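You operate a simulated robot arm through the tools that you are given. There is no shell and no other tool. Be economical: measure what you need, move in short steps, check, and stop when the job is done.

You are at the controls of a simulated two-armed robot. One attempt, no reset.

## Task
Fit the air tail to the spare manifold and stand it in the tray.
Fine: hold the manifold with one hand while the other pulls the dust plug; plug in the red holder, tail pushed in till it catches, then the manifold in the parts tray. Set down upright: spare manifold.

Only the result counts: the job must be done as asked and must still hold three seconds after the hand-in. Knocking over, shifting, dropping, spilling or breaking anything else fails it.

## Robot
Two 7-joint arms with two-finger parallel grippers on one trunk, on a base that drives. Base frame: it is fixed to the floor where the robot stands at the start and does not move with it; the origin is under the middle of the robot, x ahead of it, y to its left, z up. Units: mm, degrees, N and s.
The left shoulder is at the start at [62, 196, 1129], the right one opposite. With the tool pointing down near the work surface each hand reaches from about 300 to 720 mm from the robot's upright axis, wherever it stands, measured 20 degrees to its own side. Places, roughly: parts tray inside [600, -300, 800]; red holder (8x8x4 cm) [500, -200, 900]. Payload 1.57 kg a hand.
The TCP of each hand is the grasp point between the finger pads, 30 mm short of the fingertips. In the tool frame z runs along the fingers and y along their closing line. The gripper opens to 110 mm. The fingers are 24 mm wide and 12 mm thick; the gripper's body (48 by 112 mm) begins 78 mm behind the TCP.
Orientation is that of the tool frame in the base frame, as a unit quaternion [x, y, z, w]. With the fingers straight down and closing along the base's y, the tool's x points along the base's -x, its y along +y and its z along -z.

## Interface
- The arms move only by the tool servo_tool. It takes "left_moves", "right_moves" or both (then of equal length, played together; a hand with none holds still); each is text: rows parted by semicolons, each of 7 numbers parted by spaces: the shift along the tool's x, y, z in units of 400 mm (1.0 is 400 mm), then the turn, a rotation vector about the tool's x, y, z in units of 60 degrees (1.0 is 60 degrees), then the closure, from 0 (fully open) to 1 (shut). In form: tx ty tz rx ry rz jaw; .... A call has 1 to 8 rows; each row is the pose to reach, as a shift and turn from the pose commanded when the call began, along the tool's axes at that moment. A call with a number of a shift or a turn outside -1 to 1 is refused whole. Each row takes 0.2 s and may step no farther than 50 mm and 8.6 degrees from the row before; otherwise, or with a gripper value out of range, the whole call is refused. A pose out of reach is approached as far as the arm can. The call stops where the force on the tool passes 90 N (or 10 N more than at its start, if that is more) or the arm is blocked; 0.2 s more then pass. The fingers move at their own pace (about 72 mm/s each) and stop on an object; they squeeze with about 31 N. The grip force told is the motor's: it shows also when the fingers shut on nothing. Time passes only in rows, and 0.2 s behind the last, so rows that repeat a pose let the fingers close. It gives the time, the measured TCP pose, the force on the tool (base axes), the opening and the grip force at its end, in the units of the frame above (readings bear some noise), with the torque about the TCP (base axes, N m) and any sound that the robot's microphone picked up, and new pictures: "views" is both (left out), scene, wrist or none (wrist: the cameras of the hands that moved).
- Cameras (640 x 400 px; columns grow to the right, rows downward): "scene" is now at [103.9, -20.3, 1708.8]; the picture's right is [-0.22, -0.98, -0.00], its down [-0.78, 0.18, -0.60] and it looks along [0.59, -0.13, -0.80] (base axes); focal length 288 px, centre (320, 200). "left" rides on the left gripper at [70, -16, -141] in its tool frame; the picture's right is [0.23, 0.97, 0.00], its down [-0.85, 0.20, -0.48] and it looks along [-0.47, 0.11, 0.88] (tool axes); focal length 222 px, centre (320, 200). "right" rides on the right gripper at [70, 16, -141] in its tool frame; the picture's right is [-0.23, 0.97, 0.00], its down [-0.85, -0.20, -0.48] and it looks along [-0.47, -0.11, 0.88] (tool axes); focal length 222 px, centre (320, 200). There is no depth. A picture from a camera that has moved, and an enlarged one, comes with that camera's place and axes in the base frame and with its lens.
- slide_trunk(by): slides the trunk up (or, below 0, down) by that many mm; the arms and the scene camera ride with it, the base frame stays. It gives what a move gives, with no picture.
- drive_base(legs): drives the robot by 1 to 6 legs, each [ahead, left, turn to the left] in mm, mm and degrees, along the robot's own axes; the way and the turn of a leg run together, so that a leg with both is an arc; at most 1500 mm and 180 degrees a leg. The arms and the cameras ride along, it lands a little off, and it stops where it bumps. It gives what a move gives, and a new picture of the scene camera.
- head_to(pan, tilt): turns the head with the scene camera to pan (to the left, within 86 degrees either way) and tilt (down, from -29 to 69), counted from straight ahead of the robot. It gives what a move gives, and a new picture of the scene camera.
- close_up(camera, box): a new picture of the part [left, top, right, bottom] of that camera's present view, enlarged. It takes no simulated time.
- sign_off(): hands the job in; it is judged then, once.

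Go step by step. Nothing tells you exact positions but the pictures and the camera data: compare them with the known pose of the tool, close in by small moves and look again before you grip or let go. The budget is 120 turns and 260 pictures, counting those below and the enlarged ones. Unless the task says otherwise, let go and move clear before handing in, and close with one line.

The tools are called after "Emit:" as a command line: name --argument value ..., lists and objects as JSON in quotes. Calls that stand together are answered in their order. servo_tool: Moves the arms, as the interface text tells. Its arguments: {"type":"object","properties":{"left_moves":{"type":"string"},"right_moves":{"type":"string"},"views":{"type":"string","enum":["both","scene","wrist","none"]}},"required":[]} The other tools are called the same way: slide_trunk (by) slides the trunk up or down; drive_base (legs) drives the base; head_to (pan, tilt) turns the head that bears the scene camera; close_up (camera, box) takes an enlarged picture of a part of a camera's view; sign_off () hands the job in.

At the start:

```text
t: 0.0
left_eef_pos: [451.1, 1.8, 1251.3]
left_tool_rot: [-0.001, 1.0, 0.001, -0.001]
left_ft_force: [-0.2, -0.4, -0.6]
left_ft_torque: [0.0, 0.01, 0.0]
left_grip_width: 109.9
left_grip_force: 0.1
right_eef_pos: [321.4, -316.6, 1193.5]
right_tool_rot: [0.0, 1.0, 0.0, -0.001]
right_ft_force: [-0.7, 0.0, -0.2]
right_ft_torque: [0.0, 0.01, 0.01]
right_grip_width: 110.3
right_grip_force: 0.1
trunk travel left (down, up): [-725.0, 265.0]
robot x, y, heading: [-2.5, -3.4, 0.1]
head pan, tilt: [-12.8, 52.8]
```

scene: 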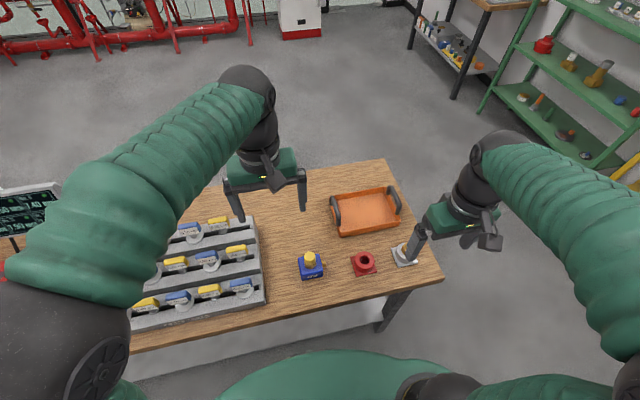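
right: 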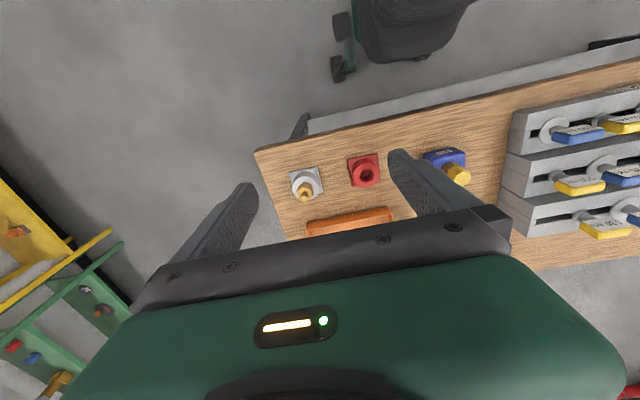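
left: 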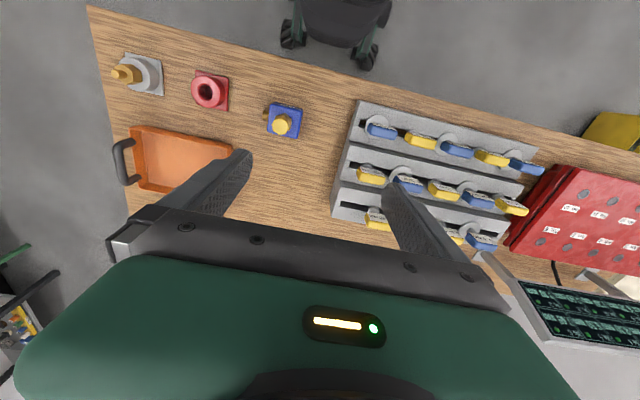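

I see a table with racks of valves on the left, a blue block with a yellow plug, a red holder, a grey holder with a brass piece and an orange tray. I'll enlarge these first.

Emit:
close_up --camera "scene" --box '[280, 180, 440, 280]'

Emit:
close_up --camera "left" --box '[90, 30, 330, 180]'

Emit:
close_up --camera "right" --box '[260, 120, 500, 270]'

```text
4.00 times, centred on (360, 230) of scene
camera zoom: at [103.9, -20.3, 1708.8], right [-0.22, -0.98, 0.0], down [-0.78, 0.18, -0.6], along [0.59, -0.13, -0.8], focal length 1151 px, centre (160, 80)
```

zoom: 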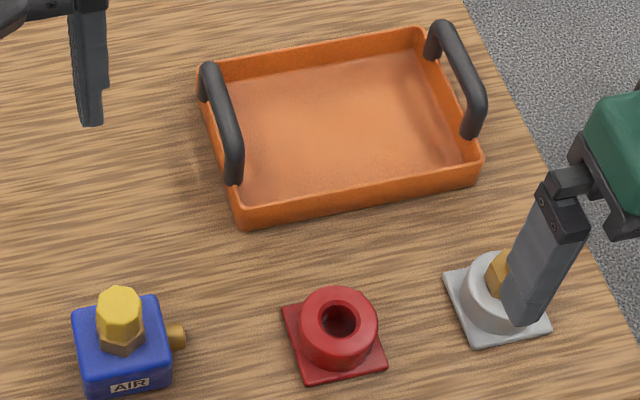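

```text
2.67 times, centred on (210, 105) of left
camera zoom: at [380.7, -15.5, 1391.8], right [-0.23, 0.97, 0.0], down [0.86, 0.2, 0.48], along [0.47, 0.11, -0.88], focal length 592 px, centre (613, 453)
```

zoom: 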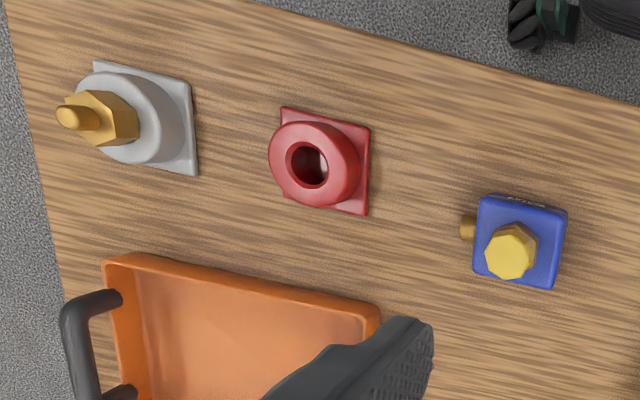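

```text
2.67 times, centred on (380, 195) of right
camera zoom: at [252.2, -300.9, 1335.0], right [0.23, 0.97, 0.0], down [0.86, -0.2, 0.48], along [0.47, -0.11, -0.88], focal length 592 px, centre (160, 213)
```

zoom: 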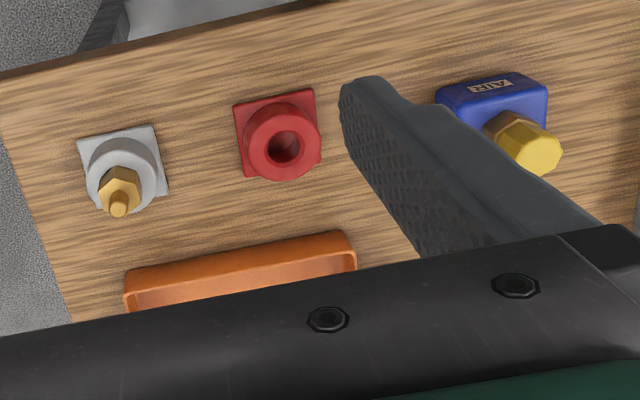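

The blue block (yellow plug on top, brass stub on its −y side) is the manifold, with the plug top near (480,-72,937). The red holder is near (462,-242, top 870), the tail stands in the grey holder near (460,-385, tip 917), and the tray is near (662,-313). I'll have the left hand hold the manifold in a tilted grip from the left, closing along x, and begin with the yaw.

Emit:
servo_tool --left_moves "0 0 0 0 0 -0.14 0; 0 0 0 0 0 -0.28 0; 0 0 0 0 0 -0.42 0; 0 0 0 0 0 -0.56 0; 0 0 0 0 0 -0.7 0; 0 0 0 0 0 -0.84 0; 0 0 0 0 0 -0.98 0; 0 0 0 0 0 -0.98 0" --views "none"

Emit:
servo_tool --left_moves "0 0 0 0 0 -0.14 0; 0 0 0 0 0 -0.28 0; 0 0 0 0 0 -0.42 0; 0 0 0 0 0 -0.52 0; 0 0 0 0 0 -0.52 0" --views "none"

Emit:
servo_tool --left_moves "-0.03 0 0 0 0.14 0 0; -0.06 0 0 0 0.28 0 0; -0.1 0 0 0 0.42 0 0; -0.15 0 0 0 0.56 0 0; -0.2 0 0 0 0.7 0 0; -0.25 0 0 0 0.75 0 0; -0.3 0 0 0 0.75 0 0; -0.3 0 0 0 0.75 0 0"

```text
t: 1.8
left_eef_pos: [449.8, 1.9, 1251.9]
left_tool_rot: [-0.493, 0.87, 0.001, -0.001]
left_ft_force: [-0.1, -0.6, -0.3]
left_ft_torque: [0.03, -0.02, 0.0]
left_grip_width: 109.8
left_grip_force: 0.0
right_eef_pos: [321.3, -315.5, 1193.5]
right_tool_rot: [0.001, 1.0, 0.002, 0.001]
right_ft_force: [0.4, -0.1, 0.3]
right_ft_torque: [0.0, 0.0, 0.01]
right_grip_width: 110.1
right_grip_force: 0.0
trunk travel left (down, up): [-725.0, 265.0]
robot x, y, heading: [-0.7, 0.6, 0.1]
head pan, tilt: [-12.8, 52.8]
```

```text
t: 3.0
left_eef_pos: [450.9, 1.5, 1252.7]
left_tool_rot: [0.708, -0.706, 0.0, -0.001]
left_ft_force: [0.7, 0.4, 0.2]
left_ft_torque: [0.01, 0.01, 0.02]
left_grip_width: 110.0
left_grip_force: 0.1
right_eef_pos: [320.9, -316.4, 1194.1]
right_tool_rot: [0.0, 1.0, 0.0, 0.0]
right_ft_force: [-0.1, 0.1, 0.7]
right_ft_torque: [0.01, -0.03, 0.01]
right_grip_width: 110.2
right_grip_force: 0.2
trunk travel left (down, up): [-725.0, 265.0]
robot x, y, heading: [-0.8, 1.9, 0.1]
head pan, tilt: [-12.8, 52.8]
```

```text
t: 4.8
left_eef_pos: [448.7, 124.6, 1252.1]
left_tool_rot: [-0.653, 0.653, -0.271, -0.271]
left_ft_force: [0.4, -0.8, 0.2]
left_ft_torque: [0.0, 0.02, 0.01]
left_grip_width: 109.9
left_grip_force: 0.1
right_eef_pos: [320.3, -315.0, 1193.0]
right_tool_rot: [0.0, 1.0, 0.001, -0.001]
right_ft_force: [0.1, 0.8, -0.3]
right_ft_torque: [0.0, -0.01, -0.01]
right_grip_width: 110.0
right_grip_force: 0.0
trunk travel left (down, up): [-725.0, 265.0]
robot x, y, heading: [-1.3, 0.9, -0.1]
head pan, tilt: [-12.8, 52.8]
camera scene: at [103.9, -19.0, 1708.8], right [-0.22, -0.98, 0.0], down [-0.78, 0.18, -0.6], along [0.59, -0.13, -0.8], focal length 288 px, centre (320, 200)
camera left: at [464.9, 173.4, 1399.7], right [-0.97, -0.16, 0.16], down [-0.2, 0.94, -0.27], along [-0.11, -0.29, -0.95], focal length 222 px, centre (320, 200)
```

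scene: 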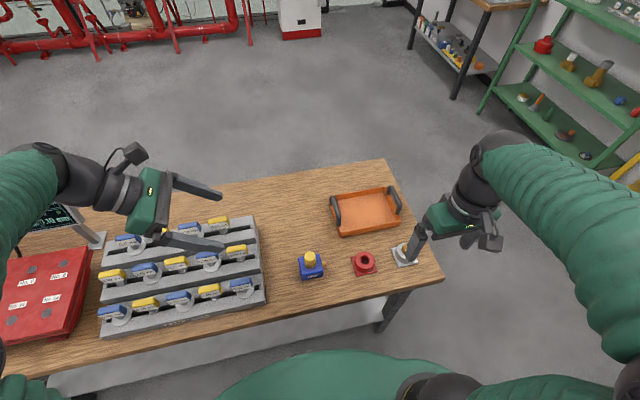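
left: 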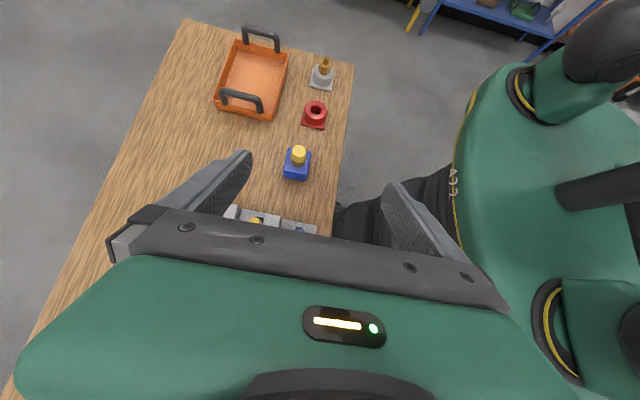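

The tilted orientation works. I'll zoom in on the parts for size and pose.

Emit:
close_up --camera "left" --box '[260, 50, 360, 200]'

Emit:
close_up --camera "scene" --box '[290, 240, 340, 290]'

```text
2.67 times, centred on (310, 125) of left
camera zoom: at [464.9, 173.4, 1399.7], right [-0.97, -0.16, 0.16], down [-0.2, 0.94, -0.27], along [-0.11, -0.29, -0.95], focal length 592 px, centre (347, 400)
```

zoom: 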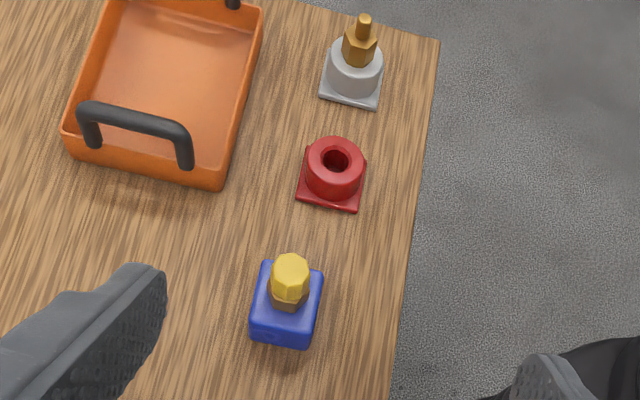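

```text
8.00 times, centred on (315, 265) of scene
camera zoom: at [103.9, -19.0, 1708.8], right [-0.22, -0.98, 0.0], down [-0.78, 0.18, -0.6], along [0.59, -0.13, -0.8], focal length 2302 px, centre (360, -320)
```

zoom: 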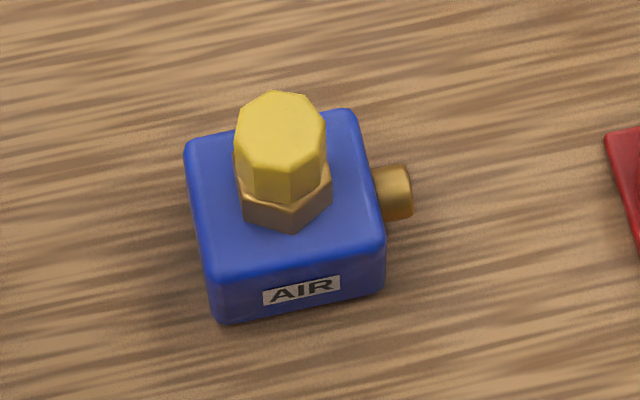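

The block spans about x 453–511, y −103…−37 and z 833–876. I'll bring the left hand above-left of it and yaw the right hand 90° so it closes along x.

Emit:
servo_tool --left_moves "-0.049 -0.0138 0.099 0 0 0 0; -0.099 -0.0275 0.198 0 0 0 0; -0.148 -0.041 0.297 0 0 0 0; -0.197 -0.055 0.397 0 0 0 0; -0.247 -0.069 0.496 0 0 0 0; -0.296 -0.0825 0.595 0 0 0 0; -0.296 -0.0825 0.595 0 0 0 0" --right_moves "0 0 0 0 0 -0.14 0; 0 0 0 0 0 -0.28 0; 0 0 0 0 0 -0.42 0; 0 0 0 0 0 -0.56 0; 0 0 0 0 0 -0.7 0; 0 0 0 0 0 -0.84 0; 0 0 0 0 0 -0.98 0"

Emit:
servo_tool --right_moves "0 0 0 0 0 -0.14 0; 0 0 0 0 0 -0.28 0; 0 0 0 0 0 -0.42 0; 0 0 0 0 0 -0.52 0; 0 0 0 0 0 -0.52 0"

```text
t: 6.4
left_eef_pos: [484.1, 39.3, 1002.2]
left_tool_rot: [0.653, -0.653, 0.271, 0.27]
left_ft_force: [-0.1, 0.2, 0.1]
left_ft_torque: [0.02, 0.03, -0.01]
left_grip_width: 110.1
left_grip_force: 0.1
right_eef_pos: [321.1, -316.4, 1193.6]
right_tool_rot: [-0.492, 0.87, 0.0, 0.0]
right_ft_force: [0.4, -0.5, -0.3]
right_ft_torque: [-0.01, 0.03, 0.04]
right_grip_width: 110.2
right_grip_force: 0.1
trunk travel left (down, up): [-725.0, 265.0]
robot x, y, heading: [3.3, 0.5, 0.1]
head pan, tilt: [-12.8, 52.8]
camera scene: at [104.0, -19.1, 1708.8], right [-0.22, -0.98, 0.0], down [-0.78, 0.18, -0.6], along [0.59, -0.13, -0.8], focal length 288 px, centre (320, 200)
camera right: at [271.1, -367.8, 1335.3], right [-0.72, 0.7, 0.0], down [0.61, 0.63, 0.48], along [0.33, 0.34, -0.88], focal length 222 px, centre (320, 200)
camera left: at [499.9, 89.0, 1150.3], right [-0.97, -0.16, 0.16], down [-0.2, 0.94, -0.27], along [-0.11, -0.29, -0.95], focal length 222 px, centre (320, 200)
```

scene: 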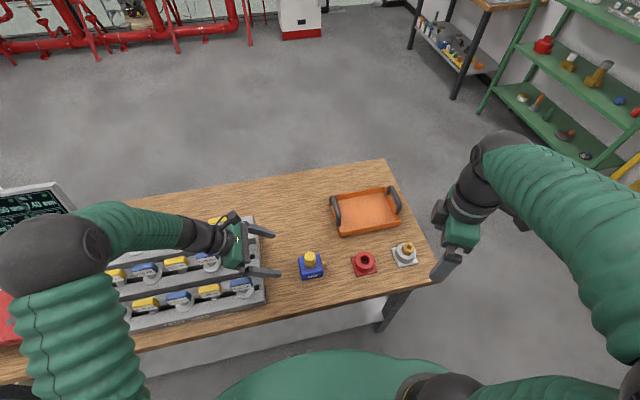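
right: 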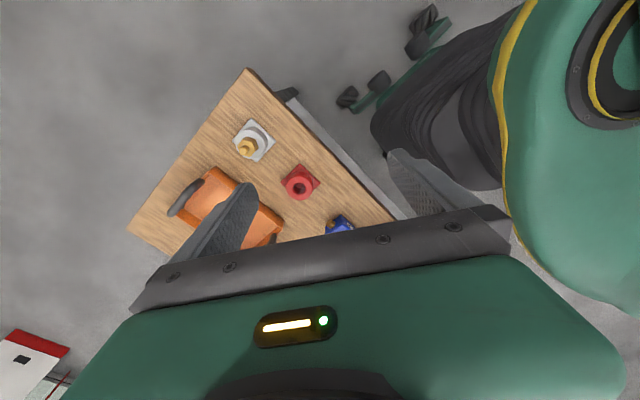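
left: 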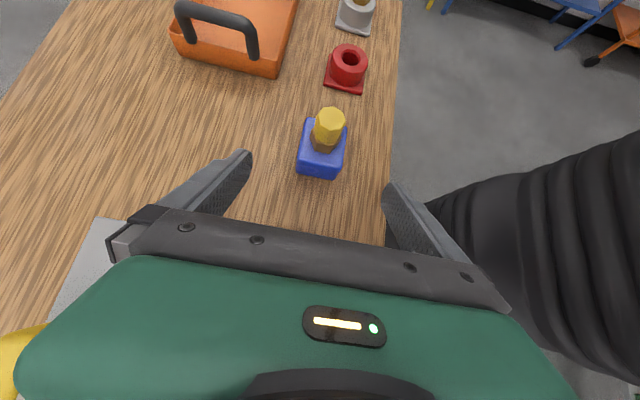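

```text
t: 7.6
left_eef_pos: [484.1, 40.3, 1002.4]
left_tool_rot: [0.654, -0.653, 0.271, 0.27]
left_ft_force: [-0.4, -0.5, -0.2]
left_ft_torque: [0.0, -0.01, 0.01]
left_grip_width: 110.1
left_grip_force: 0.0
right_eef_pos: [321.9, -314.4, 1193.4]
right_tool_rot: [0.708, -0.706, 0.0, 0.0]
right_ft_force: [-0.5, -0.1, -0.7]
right_ft_torque: [0.02, -0.01, 0.03]
right_grip_width: 110.1
right_grip_force: 0.1
trunk travel left (down, up): [-725.0, 265.0]
robot x, y, heading: [0.0, -3.1, -0.0]
head pan, tilt: [-12.8, 52.8]
camera scene: at [104.4, -19.2, 1708.8], right [-0.22, -0.98, 0.0], down [-0.78, 0.18, -0.6], along [0.59, -0.13, -0.8], focal length 288 px, centre (320, 200)
camera right: at [305.6, -386.4, 1335.3], right [-0.97, 0.23, 0.0], down [0.2, 0.86, 0.48], along [0.11, 0.47, -0.88], focal length 222 px, centre (320, 200)
```

scene: 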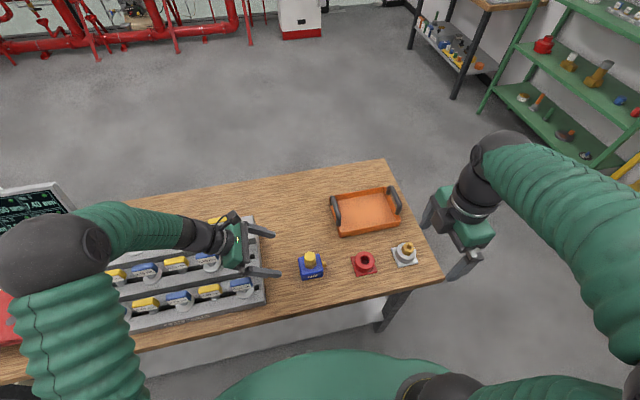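
right: 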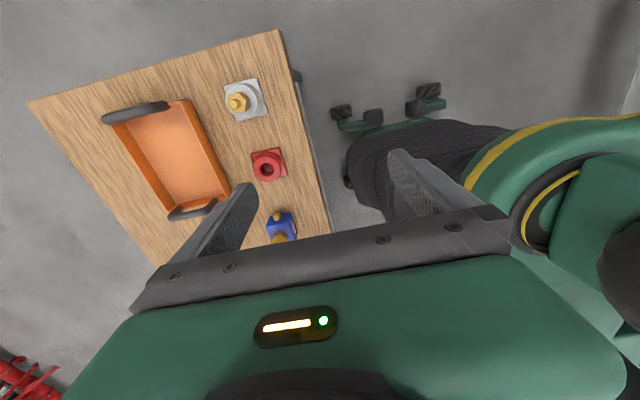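

The right hand is yawed. Now I'll advance the left hand most of the way to the block, along its tilted axis.

Emit:
servo_tool --left_moves "-0.078 0.003 0.07 0 0 0 0; -0.078 0.003 0.17 0 0 0 0; -0.078 0.003 0.25 0 0 0 0; -0.078 0.003 0.3 0 0 0 0; -0.078 0.003 0.3 0 0 0 0"

Emit:
close_up --camera "scene" --box '[230, 210, 350, 310]'

```text
t: 8.8
left_eef_pos: [482.2, -24.0, 893.3]
left_tool_rot: [-0.653, 0.653, -0.271, -0.271]
left_ft_force: [0.4, 0.3, 0.2]
left_ft_torque: [-0.01, -0.01, 0.01]
left_grip_width: 109.8
left_grip_force: 0.1
right_eef_pos: [321.4, -315.7, 1193.9]
right_tool_rot: [-0.707, 0.707, 0.0, 0.0]
right_ft_force: [-0.1, -0.3, -0.4]
right_ft_torque: [0.0, -0.01, 0.0]
right_grip_width: 110.1
right_grip_force: 0.0
trunk travel left (down, up): [-725.0, 265.0]
robot x, y, heading: [1.6, -0.8, 0.2]
head pan, tilt: [-12.8, 52.8]
camera scene: at [104.9, -19.3, 1708.7], right [-0.22, -0.98, 0.0], down [-0.78, 0.18, -0.6], along [0.59, -0.13, -0.8], focal length 288 px, centre (320, 200)
camera left: at [498.1, 25.9, 1041.4], right [-0.97, -0.16, 0.16], down [-0.2, 0.94, -0.27], along [-0.11, -0.29, -0.95], focal length 222 px, centre (320, 200)
```

scene: 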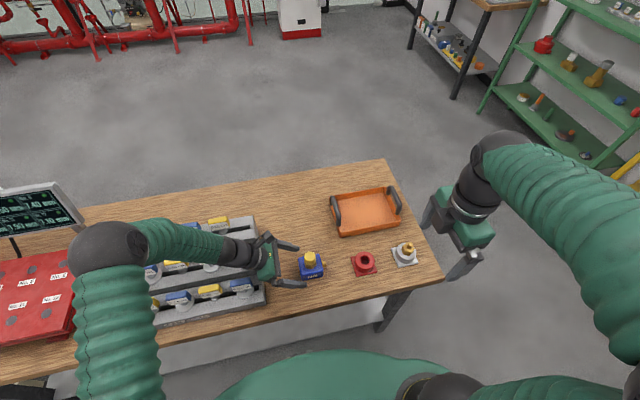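
left: 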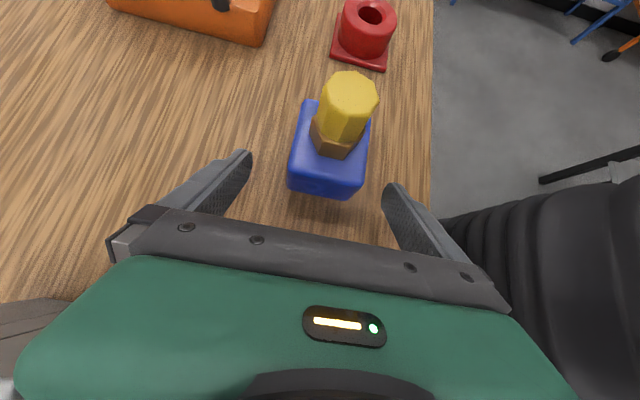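

```text
4.00 times, centred on (290, 260) of scene
camera zoom: at [104.9, -19.3, 1708.7], right [-0.22, -0.98, 0.0], down [-0.78, 0.18, -0.6], along [0.59, -0.13, -0.8], focal length 1151 px, centre (440, -40)
```

zoom: 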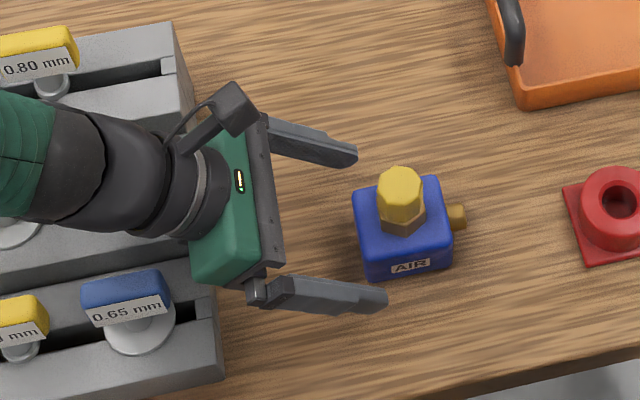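

The fingers straddle the block nicely. I'll advance the remaining 35 mm and recheck.

Emit:
servo_tool --left_moves "0 0 0.045 0 0 0 0; 0 0 0.085 0 0 0 0; 0 0 0.085 0 0 0 0"

Emit:
close_up --camera "scene" --box '[260, 220, 350, 300]'

```text
t: 9.6
left_eef_pos: [482.0, -47.3, 870.3]
left_tool_rot: [0.654, -0.652, 0.272, 0.271]
left_ft_force: [-1.0, 4.8, 9.9]
left_ft_torque: [0.04, -0.24, 0.51]
left_grip_width: 108.4
left_grip_force: 0.1
right_eef_pos: [321.7, -315.5, 1194.3]
right_tool_rot: [-0.707, 0.708, 0.0, 0.0]
right_ft_force: [-0.1, 0.1, 0.5]
right_ft_torque: [-0.03, 0.02, -0.01]
right_grip_width: 110.0
right_grip_force: 0.0
trunk travel left (down, up): [-725.0, 265.0]
robot x, y, heading: [-3.5, 1.0, 0.0]
head pan, tilt: [-12.8, 52.8]
camera scene: at [104.1, -17.8, 1709.0], right [-0.22, -0.98, 0.0], down [-0.78, 0.18, -0.6], along [0.59, -0.13, -0.8], focal length 288 px, centre (320, 200)
camera left: at [498.0, 2.8, 1017.6], right [-0.97, -0.16, 0.16], down [-0.2, 0.94, -0.27], along [-0.11, -0.29, -0.95], focal length 222 px, centre (320, 200)
```

scene: 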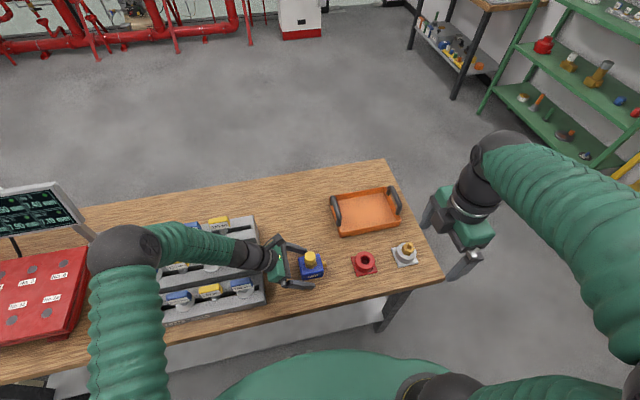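
left: 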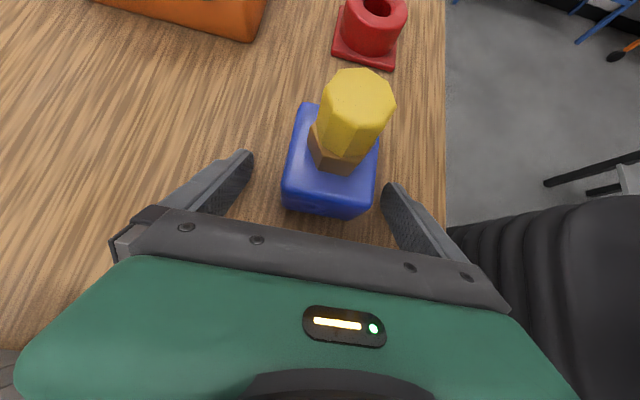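

```text
5.00 times, centred on (305, 260) of scene
camera zoom: at [104.1, -17.8, 1709.0], right [-0.22, -0.98, 0.0], down [-0.78, 0.18, -0.6], along [0.59, -0.13, -0.8], focal length 1439 px, centre (395, -100)
```

zoom: 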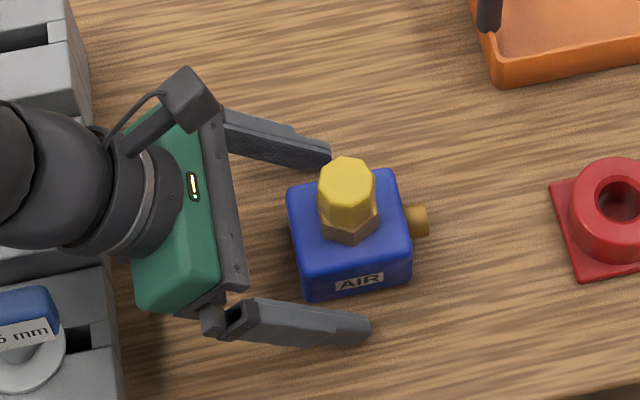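

A fingertip grazes the table (10 N, so the table is near z 840). I'll lift 4 mm and then close on the block.

Emit:
servo_tool --left_moves "0.009 0 -0.009 0 0 0 0; 0.009 0 -0.009 0 0 0 0.3; 0.009 0 -0.009 0 0 0 0.6; 0.009 0 -0.009 0 0 0 1; 0.009 0 -0.009 0 0 0 1; 0.009 0 -0.009 0 0 0 1"

Emit:
close_up --camera "scene" --box '[260, 220, 350, 300]'

```text
t: 11.0
left_eef_pos: [482.1, -46.6, 873.7]
left_tool_rot: [-0.653, 0.653, -0.27, -0.271]
left_ft_force: [-1.5, 0.0, 0.0]
left_ft_torque: [-0.16, 0.01, -0.11]
left_grip_width: 61.6
left_grip_force: 31.4
right_eef_pos: [321.6, -315.9, 1193.2]
right_tool_rot: [-0.707, 0.707, 0.0, 0.0]
right_ft_force: [0.2, 0.1, 0.2]
right_ft_torque: [-0.01, 0.0, -0.01]
right_grip_width: 110.0
right_grip_force: 0.0
trunk travel left (down, up): [-725.0, 265.0]
robot x, y, heading: [-0.7, 1.5, 0.1]
head pan, tilt: [-12.8, 52.8]
camera scene: at [104.4, -19.9, 1708.8], right [-0.22, -0.98, 0.0], down [-0.78, 0.18, -0.6], along [0.59, -0.13, -0.8], focal length 288 px, centre (320, 200)
camera left: at [497.7, 1.7, 1022.1], right [-0.97, -0.16, 0.16], down [-0.2, 0.94, -0.27], along [-0.11, -0.29, -0.95], focal length 222 px, centre (320, 200)
```

scene: 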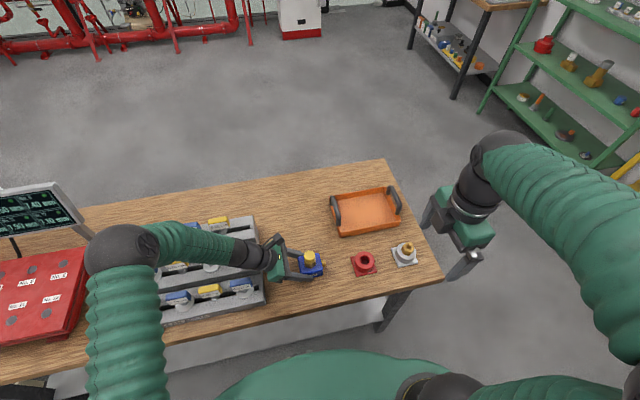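
left: 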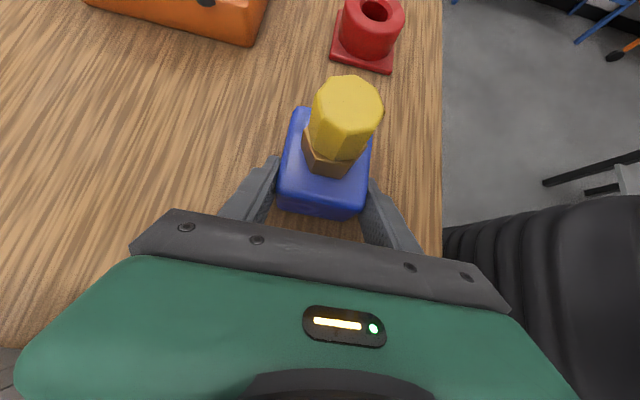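

```text
5.00 times, centred on (305, 260) of scene
camera zoom: at [104.4, -19.9, 1708.8], right [-0.22, -0.98, 0.0], down [-0.78, 0.18, -0.6], along [0.59, -0.13, -0.8], focal length 1439 px, centre (395, -100)
```

zoom: 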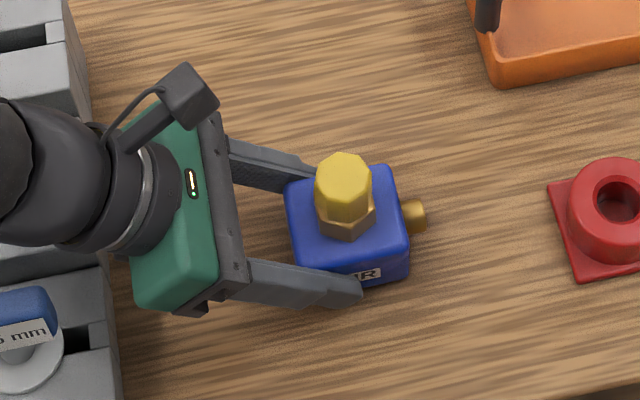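

The manifold is held (61.6 mm wide), and the plug top triangulates to (482,-71,944). I'll bring the right hand above the plug, with the jaws at about 70 mm.

Emit:
servo_tool --right_moves "-0.087 -0.057 0.04 0 0 0 0; -0.175 -0.115 0.081 0 0 0 0.1; -0.262 -0.172 0.122 0 0 0 0.2; -0.35 -0.229 0.162 0 0 0 0.36; -0.437 -0.286 0.203 0 0 0 0.36; -0.524 -0.344 0.243 0 0 0 0.36; -0.612 -0.401 0.284 0 0 0 0.36; -0.612 -0.401 0.284 0 0 0 0.36"

Emit:
close_up --camera "scene" --box '[250, 190, 370, 300]'

```text
t: 12.8
left_eef_pos: [482.6, -46.2, 873.8]
left_tool_rot: [0.654, -0.653, 0.271, 0.271]
left_ft_force: [0.4, 2.4, 0.6]
left_ft_torque: [-0.14, 0.12, -0.02]
left_grip_width: 61.8
left_grip_force: 30.7
right_eef_pos: [481.8, -71.7, 1079.1]
right_tool_rot: [-0.707, 0.707, 0.0, 0.0]
right_ft_force: [-0.2, -0.5, -1.4]
right_ft_torque: [-0.01, 0.01, 0.01]
right_grip_width: 70.1
right_grip_force: 0.0
trunk travel left (down, up): [-725.0, 265.0]
robot x, y, heading: [5.4, -1.6, -0.1]
head pan, tilt: [-12.8, 52.8]
camera scene: at [105.6, -18.3, 1708.7], right [-0.22, -0.98, 0.0], down [-0.78, 0.18, -0.6], along [0.59, -0.13, -0.8], focal length 288 px, centre (320, 200)
camera right: at [465.3, -142.6, 1220.2], right [-0.97, 0.23, 0.0], down [0.2, 0.86, 0.48], along [0.11, 0.47, -0.88], focal length 222 px, centre (320, 200)
```

scene: 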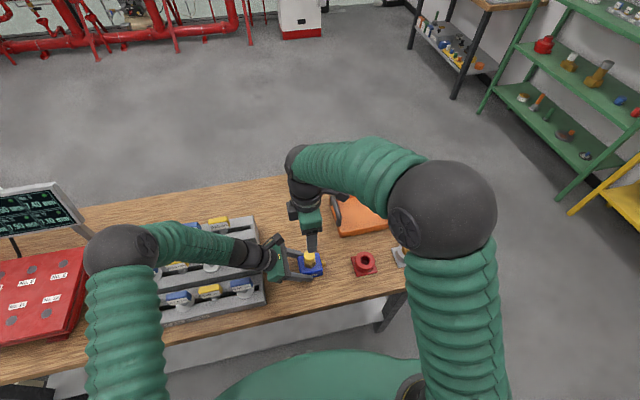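
right: 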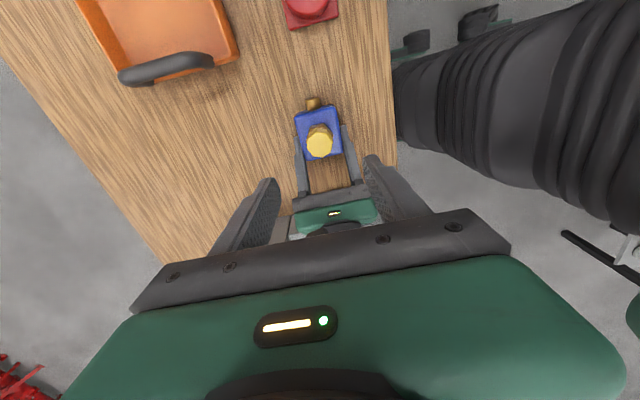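

```text
3.64 times, centred on (310, 245) of scene
camera zoom: at [105.6, -18.3, 1708.7], right [-0.22, -0.98, 0.0], down [-0.78, 0.18, -0.6], along [0.59, -0.13, -0.8], focal length 1046 px, centre (356, 36)
```

zoom: 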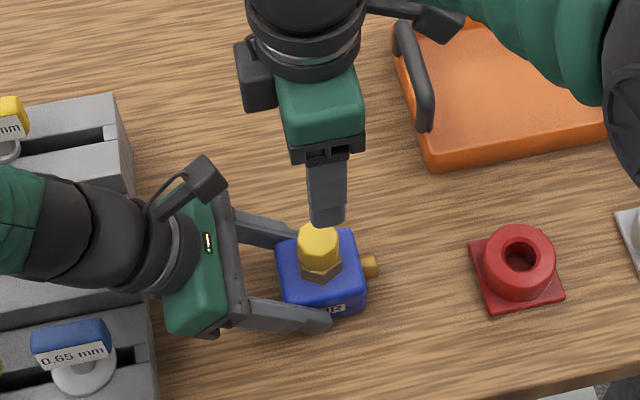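

Everything lines up, with about 18 mm between the wrist parts. I'll descend to grip height on the yellow plug.

Emit:
servo_tool --right_moves "0 0 0.1 0 0 0 0.36; 0 0 0.2 0 0 0 0.36; 0 0 0.28 0 0 0 0.36; 0 0 0.352 0 0 0 0.36; 0 0 0.352 0 0 0 0.36"

Emit:
close_up --camera "scene" --box '[260, 220, 350, 300]'

Emit:
close_up --camera "left" --box '[240, 40, 440, 220]'

```text
t: 14.0
left_eef_pos: [482.7, -47.4, 872.8]
left_tool_rot: [-0.653, 0.653, -0.271, -0.271]
left_ft_force: [-0.8, 1.2, 0.6]
left_ft_torque: [0.16, 0.04, 0.02]
left_grip_width: 61.8
left_grip_force: 30.6
right_eef_pos: [481.0, -68.3, 938.2]
right_tool_rot: [0.707, -0.707, 0.0, 0.001]
right_ft_force: [0.7, -0.4, -0.4]
right_ft_torque: [0.02, -0.03, 0.01]
right_grip_width: 70.3
right_grip_force: 0.0
trunk travel left (down, up): [-725.0, 265.0]
robot x, y, heading: [-3.7, -0.8, -0.1]
head pan, tilt: [-12.8, 52.8]
camera scene: at [106.0, -18.0, 1708.7], right [-0.22, -0.98, 0.0], down [-0.78, 0.18, -0.6], along [0.59, -0.13, -0.8], focal length 288 px, centre (320, 200)
camera right: at [465.7, -139.4, 1079.5], right [-0.97, 0.23, 0.0], down [0.2, 0.86, 0.48], along [0.11, 0.47, -0.88], focal length 222 px, centre (320, 200)
```

scene: 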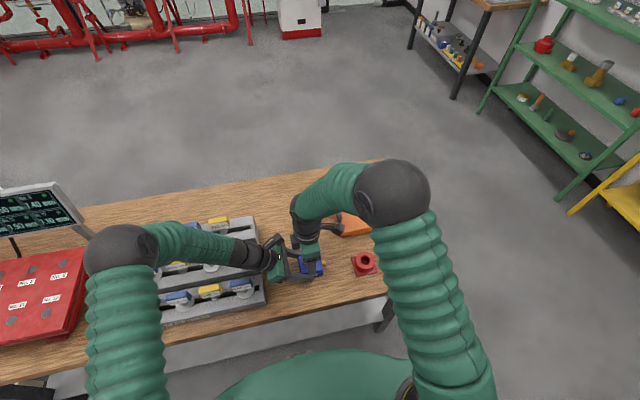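
right: 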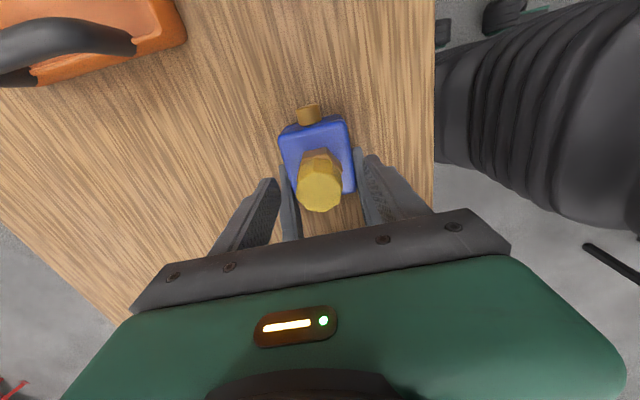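

```text
5.00 times, centred on (305, 260) of scene
camera zoom: at [106.0, -18.0, 1708.7], right [-0.22, -0.98, 0.0], down [-0.78, 0.18, -0.6], along [0.59, -0.13, -0.8], focal length 1439 px, centre (395, -100)
```

zoom: 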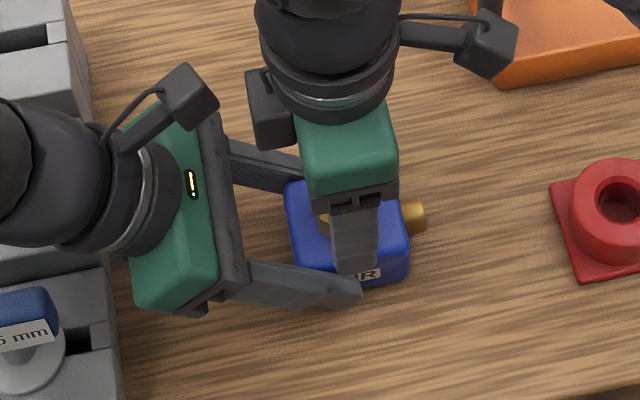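

```text
2.22 times, centred on (340, 130) of left
camera zoom: at [498.0, 2.9, 1022.1], right [-0.97, -0.16, 0.16], down [-0.2, 0.94, -0.27], along [-0.11, -0.29, -0.95], focal length 494 px, centre (276, 356)
```

zoom: 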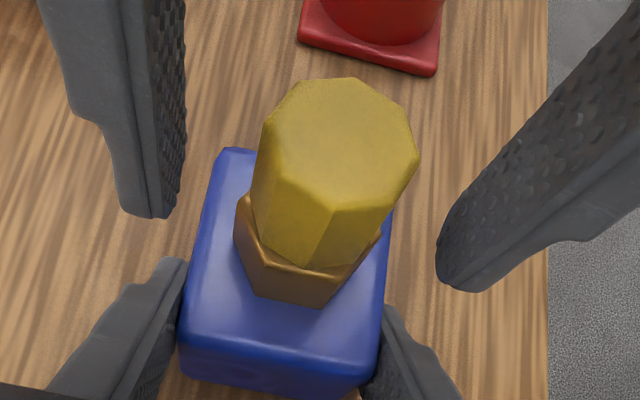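

The right fingers straddle the plug at the right height. Closing now.

Emit:
servo_tool --right_moves "0 0 0 0 0 0 0.6; 0 0 0 0 0 0 1; 0 0 0 0 0 0 1; 0 0 0 0 0 0 1" --views "wrist"

```text
t: 15.0
left_eef_pos: [481.7, -46.4, 873.7]
left_tool_rot: [-0.653, 0.653, -0.271, -0.27]
left_ft_force: [-2.1, 0.8, 2.5]
left_ft_torque: [0.1, -0.06, -0.01]
left_grip_width: 61.8
left_grip_force: 31.6
right_eef_pos: [482.7, -68.3, 938.5]
right_tool_rot: [-0.707, 0.707, 0.0, 0.001]
right_ft_force: [1.2, -1.5, -0.5]
right_ft_torque: [-0.04, -0.12, 0.01]
right_grip_width: 39.7
right_grip_force: 30.7
trunk travel left (down, up): [-725.0, 265.0]
robot x, y, heading: [-2.5, -2.1, 0.3]
head pan, tilt: [-12.8, 52.8]
camera right: at [465.8, -139.3, 1079.7], right [-0.97, 0.23, 0.0], down [0.2, 0.86, 0.48], along [0.11, 0.47, -0.88], focal length 222 px, centre (320, 200)
```

right: 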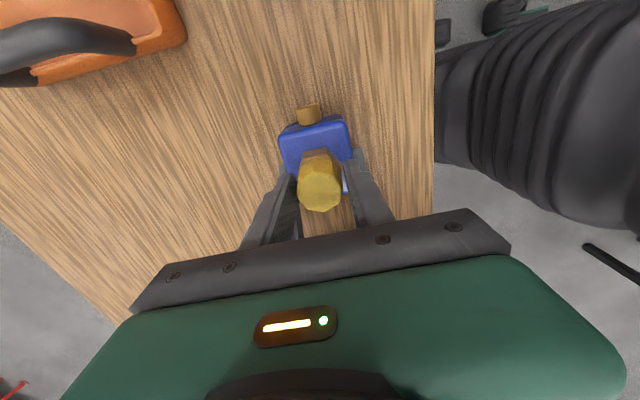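

The plug is gripped at 39.7 mm. Now a gentle straight pull upward.

Emit:
servo_tool --right_moves "0 0 -0.01 0 0 0 1; 0 0 -0.02 0 0 0 1; 0 0 -0.03 0 0 0 1; 0 0 -0.05 0 0 0 1; 0 0 -0.08 0 0 0 1; 0 0 -0.11 0 0 0 1; 0 0 -0.11 0 0 0 1"

Emit:
close_up --camera "scene" --box '[260, 220, 350, 300]'

Emit:
close_up --camera "left" --box '[240, 40, 440, 220]'

```text
t: 16.6
left_eef_pos: [482.7, -47.5, 873.9]
left_tool_rot: [0.654, -0.653, 0.27, 0.27]
left_ft_force: [0.5, -0.1, -0.8]
left_ft_torque: [0.09, 0.02, -0.01]
left_grip_width: 61.8
left_grip_force: 31.0
right_eef_pos: [481.3, -69.4, 984.4]
right_tool_rot: [0.707, -0.707, 0.0, 0.001]
right_ft_force: [-0.5, 0.4, -0.2]
right_ft_torque: [0.0, -0.01, -0.01]
right_grip_width: 0.1
right_grip_force: 21.5
trunk travel left (down, up): [-725.0, 265.0]
robot x, y, heading: [0.2, 3.9, 0.0]
head pan, tilt: [-12.8, 52.8]
heard: snap
camera scene: at [107.2, -18.5, 1708.6], right [-0.22, -0.98, 0.0], down [-0.78, 0.18, -0.6], along [0.59, -0.13, -0.8], focal length 288 px, centre (320, 200)
camera right: at [465.6, -140.5, 1125.9], right [-0.97, 0.23, 0.0], down [0.2, 0.86, 0.48], along [0.11, 0.47, -0.88], focal length 222 px, centre (320, 200)
```

scene: 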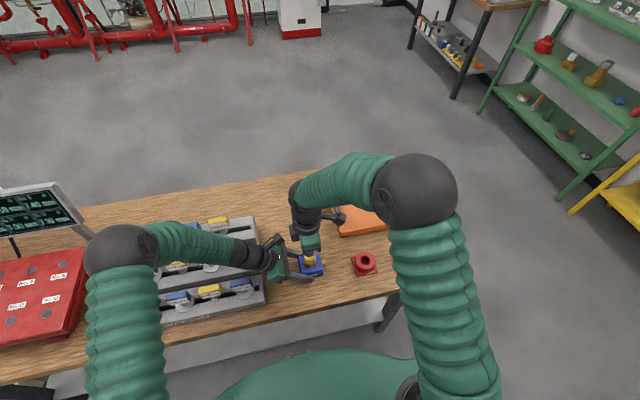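
right: 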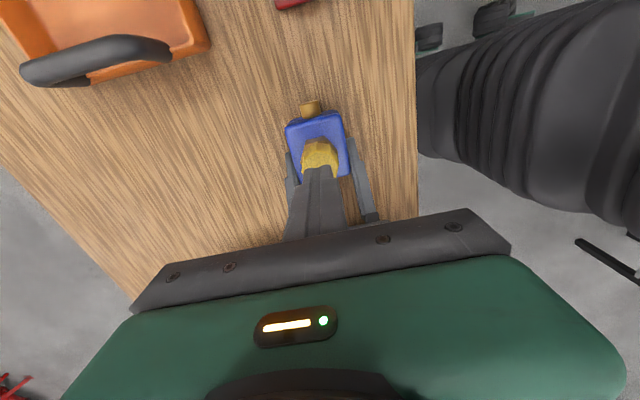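

```text
5.00 times, centred on (305, 260) of scene
camera zoom: at [107.2, -18.5, 1708.6], right [-0.22, -0.98, 0.0], down [-0.78, 0.18, -0.6], along [0.59, -0.13, -0.8], focal length 1439 px, centre (395, -100)
```

zoom: 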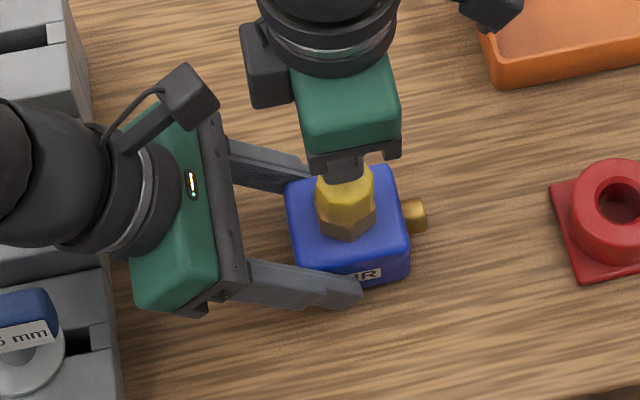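

```text
2.22 times, centred on (340, 130) of left
camera zoom: at [498.5, 2.6, 1021.7], right [-0.97, -0.16, 0.16], down [-0.2, 0.94, -0.27], along [-0.11, -0.29, -0.95], focal length 494 px, centre (276, 356)
```

zoom: 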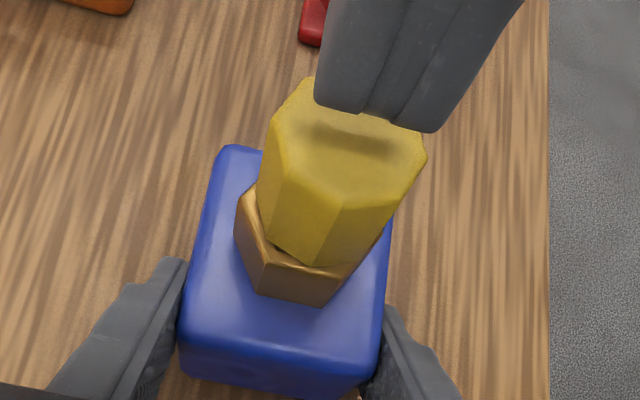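

The grip slipped off with a snap, so the plug may have been unlatched. I'll re-open, go a little lower and grip again.

Emit:
servo_tool --right_moves "0 0 0 0 0 0 0.36; 0 0 0 0 0 0 0.36; 0 0 0 0 0 0 0.36; 0 0 0.05 0 0 0 0.36; 0 0 0.1 0 0 0 0.36; 0 0 0.125 0 0 0 0.36; 0 0 0.125 0 0 0 0.36" --views "wrist"

Emit:
close_up --camera "left" --box '[240, 40, 440, 220]'

```text
t: 18.2
left_eef_pos: [481.8, -46.6, 875.0]
left_tool_rot: [0.654, -0.653, 0.27, 0.27]
left_ft_force: [-0.7, 0.6, -0.5]
left_ft_torque: [0.12, 0.0, 0.01]
left_grip_width: 61.8
left_grip_force: 31.1
right_eef_pos: [481.9, -69.8, 934.1]
right_tool_rot: [0.707, -0.707, 0.0, 0.0]
right_ft_force: [-0.6, -0.5, 0.4]
right_ft_torque: [-0.02, 0.02, -0.01]
right_grip_width: 70.3
right_grip_force: 0.1
trunk travel left (down, up): [-725.0, 265.0]
robot x, y, heading: [0.4, -3.5, 0.0]
head pan, tilt: [-12.8, 52.8]
camera right: at [465.5, -141.0, 1074.5], right [-0.97, 0.23, 0.0], down [0.2, 0.86, 0.48], along [0.11, 0.47, -0.88], focal length 222 px, centre (320, 200)
```

right: 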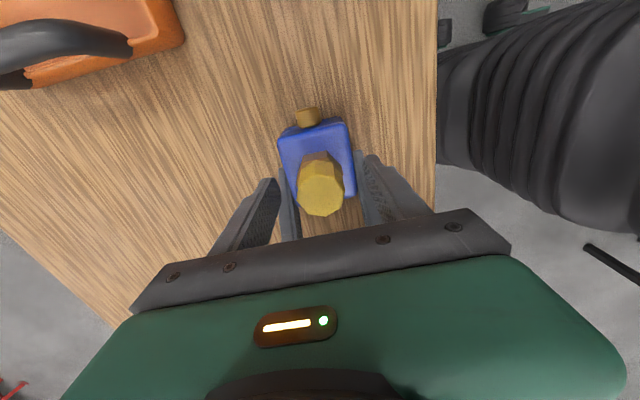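

```text
2.22 times, centred on (340, 130) of left
camera zoom: at [498.3, 2.7, 1021.9], right [-0.97, -0.16, 0.16], down [-0.2, 0.94, -0.27], along [-0.11, -0.29, -0.95], focal length 494 px, centre (276, 356)
```

zoom: 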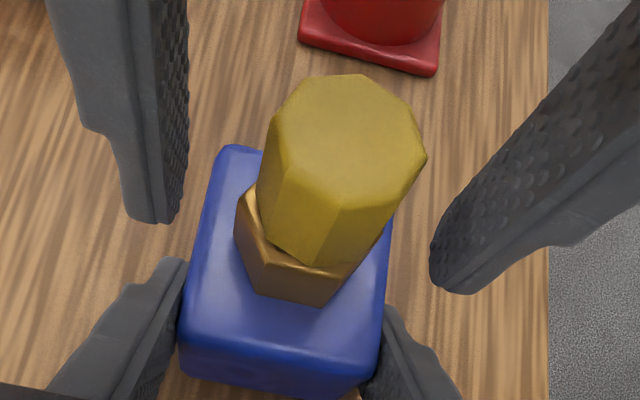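

The plug now sits a few mm higher, so it is unlatched. I'll close and lift slowly.

Emit:
servo_tool --right_moves "0 0 0 0 0 0 1; 0 0 0 0 0 0 1; 0 0 0 0 0 0 1; 0 0 -0.005 0 0 0 1; 0 0 -0.012 0 0 0 1; 0 0 -0.02 0 0 0 1; 0 0 -0.03 0 0 0 1; 0 0 -0.04 0 0 0 1" --views "wrist"

Emit:
close_up --camera "left" --box '[240, 40, 440, 220]'

```text
t: 20.0
left_eef_pos: [482.4, -46.2, 874.3]
left_tool_rot: [0.654, -0.653, 0.269, 0.27]
left_ft_force: [-1.1, -3.6, -4.9]
left_ft_torque: [0.3, -0.06, -0.03]
left_grip_width: 61.9
left_grip_force: 30.9
right_eef_pos: [481.7, -69.6, 949.5]
right_tool_rot: [0.708, -0.707, -0.001, 0.001]
right_ft_force: [0.5, 3.4, 0.6]
right_ft_torque: [0.14, -0.06, -0.02]
right_grip_width: 32.1
right_grip_force: 30.8
trunk travel left (down, up): [-725.0, 265.0]
robot x, y, heading: [1.9, 2.1, 0.1]
head pan, tilt: [-12.8, 52.8]
camera right: at [465.7, -140.8, 1091.5], right [-0.97, 0.23, 0.0], down [0.2, 0.85, 0.48], along [0.11, 0.47, -0.88], focal length 222 px, centre (320, 200)
```

right: 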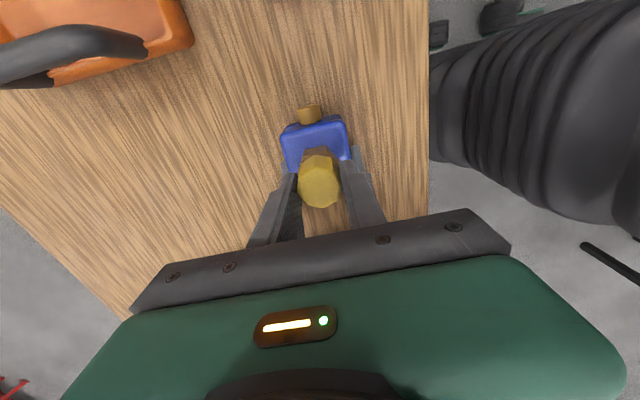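

```text
2.22 times, centred on (340, 130) of left
camera zoom: at [498.4, 2.9, 1021.3], right [-0.97, -0.16, 0.16], down [-0.2, 0.94, -0.26], along [-0.11, -0.29, -0.95], focal length 494 px, centre (276, 356)
```

zoom: 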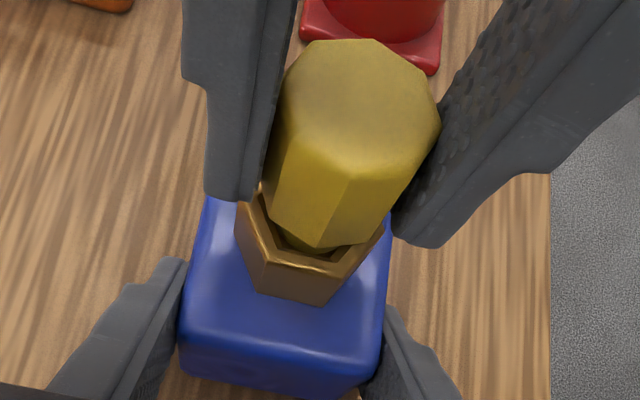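

The plug is rising with the fingers. I'll keep lifting clear.

Emit:
servo_tool --right_moves "0 0 -0.02 0 0 0 1; 0 0 -0.04 0 0 0 1; 0 0 -0.06 0 0 0 1; 0 0 -0.09 0 0 0 1; 0 0 -0.14 0 0 0 1; 0 0 -0.2 0 0 0 1; 0 0 -0.2 0 0 0 1"

Emit:
close_up --camera "left" --box '[240, 40, 440, 220]'

Emit:
close_up --camera "scene" --box '[270, 220, 390, 300]'

```text
t: 21.6
left_eef_pos: [482.4, -46.9, 874.3]
left_tool_rot: [0.654, -0.653, 0.27, 0.271]
left_ft_force: [0.2, 0.1, -3.9]
left_ft_torque: [0.09, 0.04, 0.02]
left_grip_width: 61.9
left_grip_force: 31.3
right_eef_pos: [483.2, -70.0, 1027.3]
right_tool_rot: [-0.707, 0.707, 0.0, -0.001]
right_ft_force: [0.7, -0.6, -0.8]
right_ft_torque: [-0.03, -0.02, 0.0]
right_grip_width: 32.8
right_grip_force: 30.8
trunk travel left (down, up): [-725.0, 265.0]
robot x, y, heading: [-2.0, -1.9, 0.3]
head pan, tilt: [-12.8, 52.8]
camera scene: at [107.3, -18.5, 1708.6], right [-0.22, -0.98, 0.0], down [-0.78, 0.18, -0.6], along [0.59, -0.13, -0.8], focal length 288 px, centre (320, 200)
camera right: at [467.1, -141.1, 1169.4], right [-0.97, 0.23, 0.0], down [0.2, 0.85, 0.48], along [0.11, 0.47, -0.88], focal length 222 px, centre (320, 200)
```

scene: 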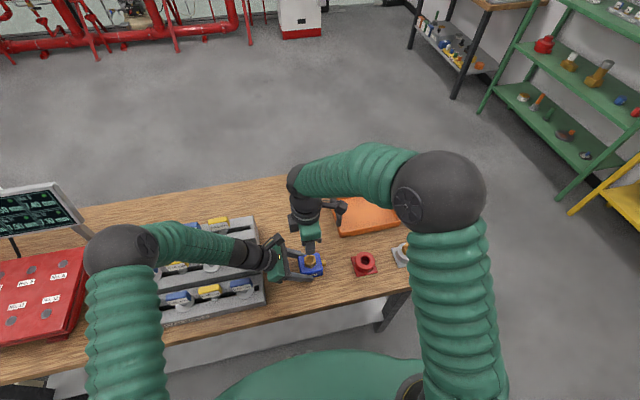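
right: 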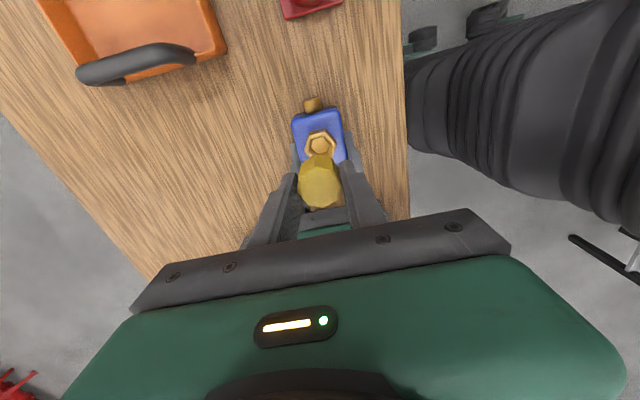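

```text
2.22 times, centred on (340, 130) of left
camera zoom: at [498.6, 2.6, 1021.6], right [-0.97, -0.16, 0.16], down [-0.2, 0.94, -0.27], along [-0.11, -0.29, -0.95], focal length 494 px, centre (276, 356)
```

zoom: 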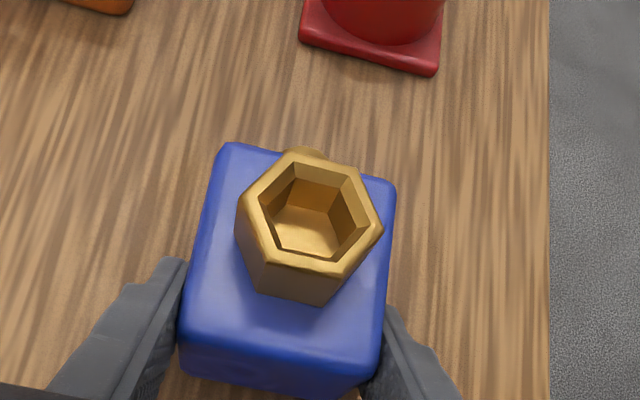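

```text
5.00 times, centred on (330, 260) of scene
camera zoom: at [107.3, -18.5, 1708.6], right [-0.22, -0.98, 0.0], down [-0.78, 0.18, -0.6], along [0.59, -0.13, -0.8], focal length 1439 px, centre (270, -100)
```

zoom: 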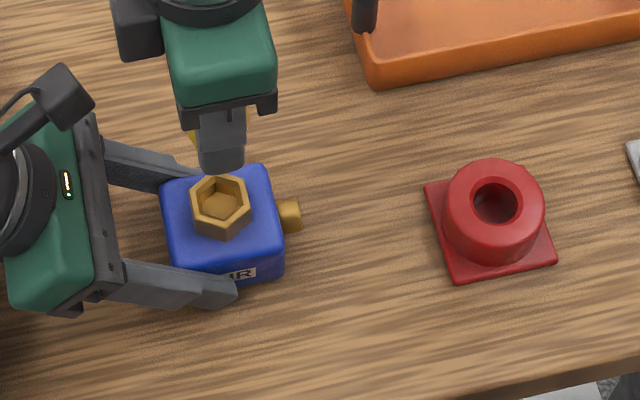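

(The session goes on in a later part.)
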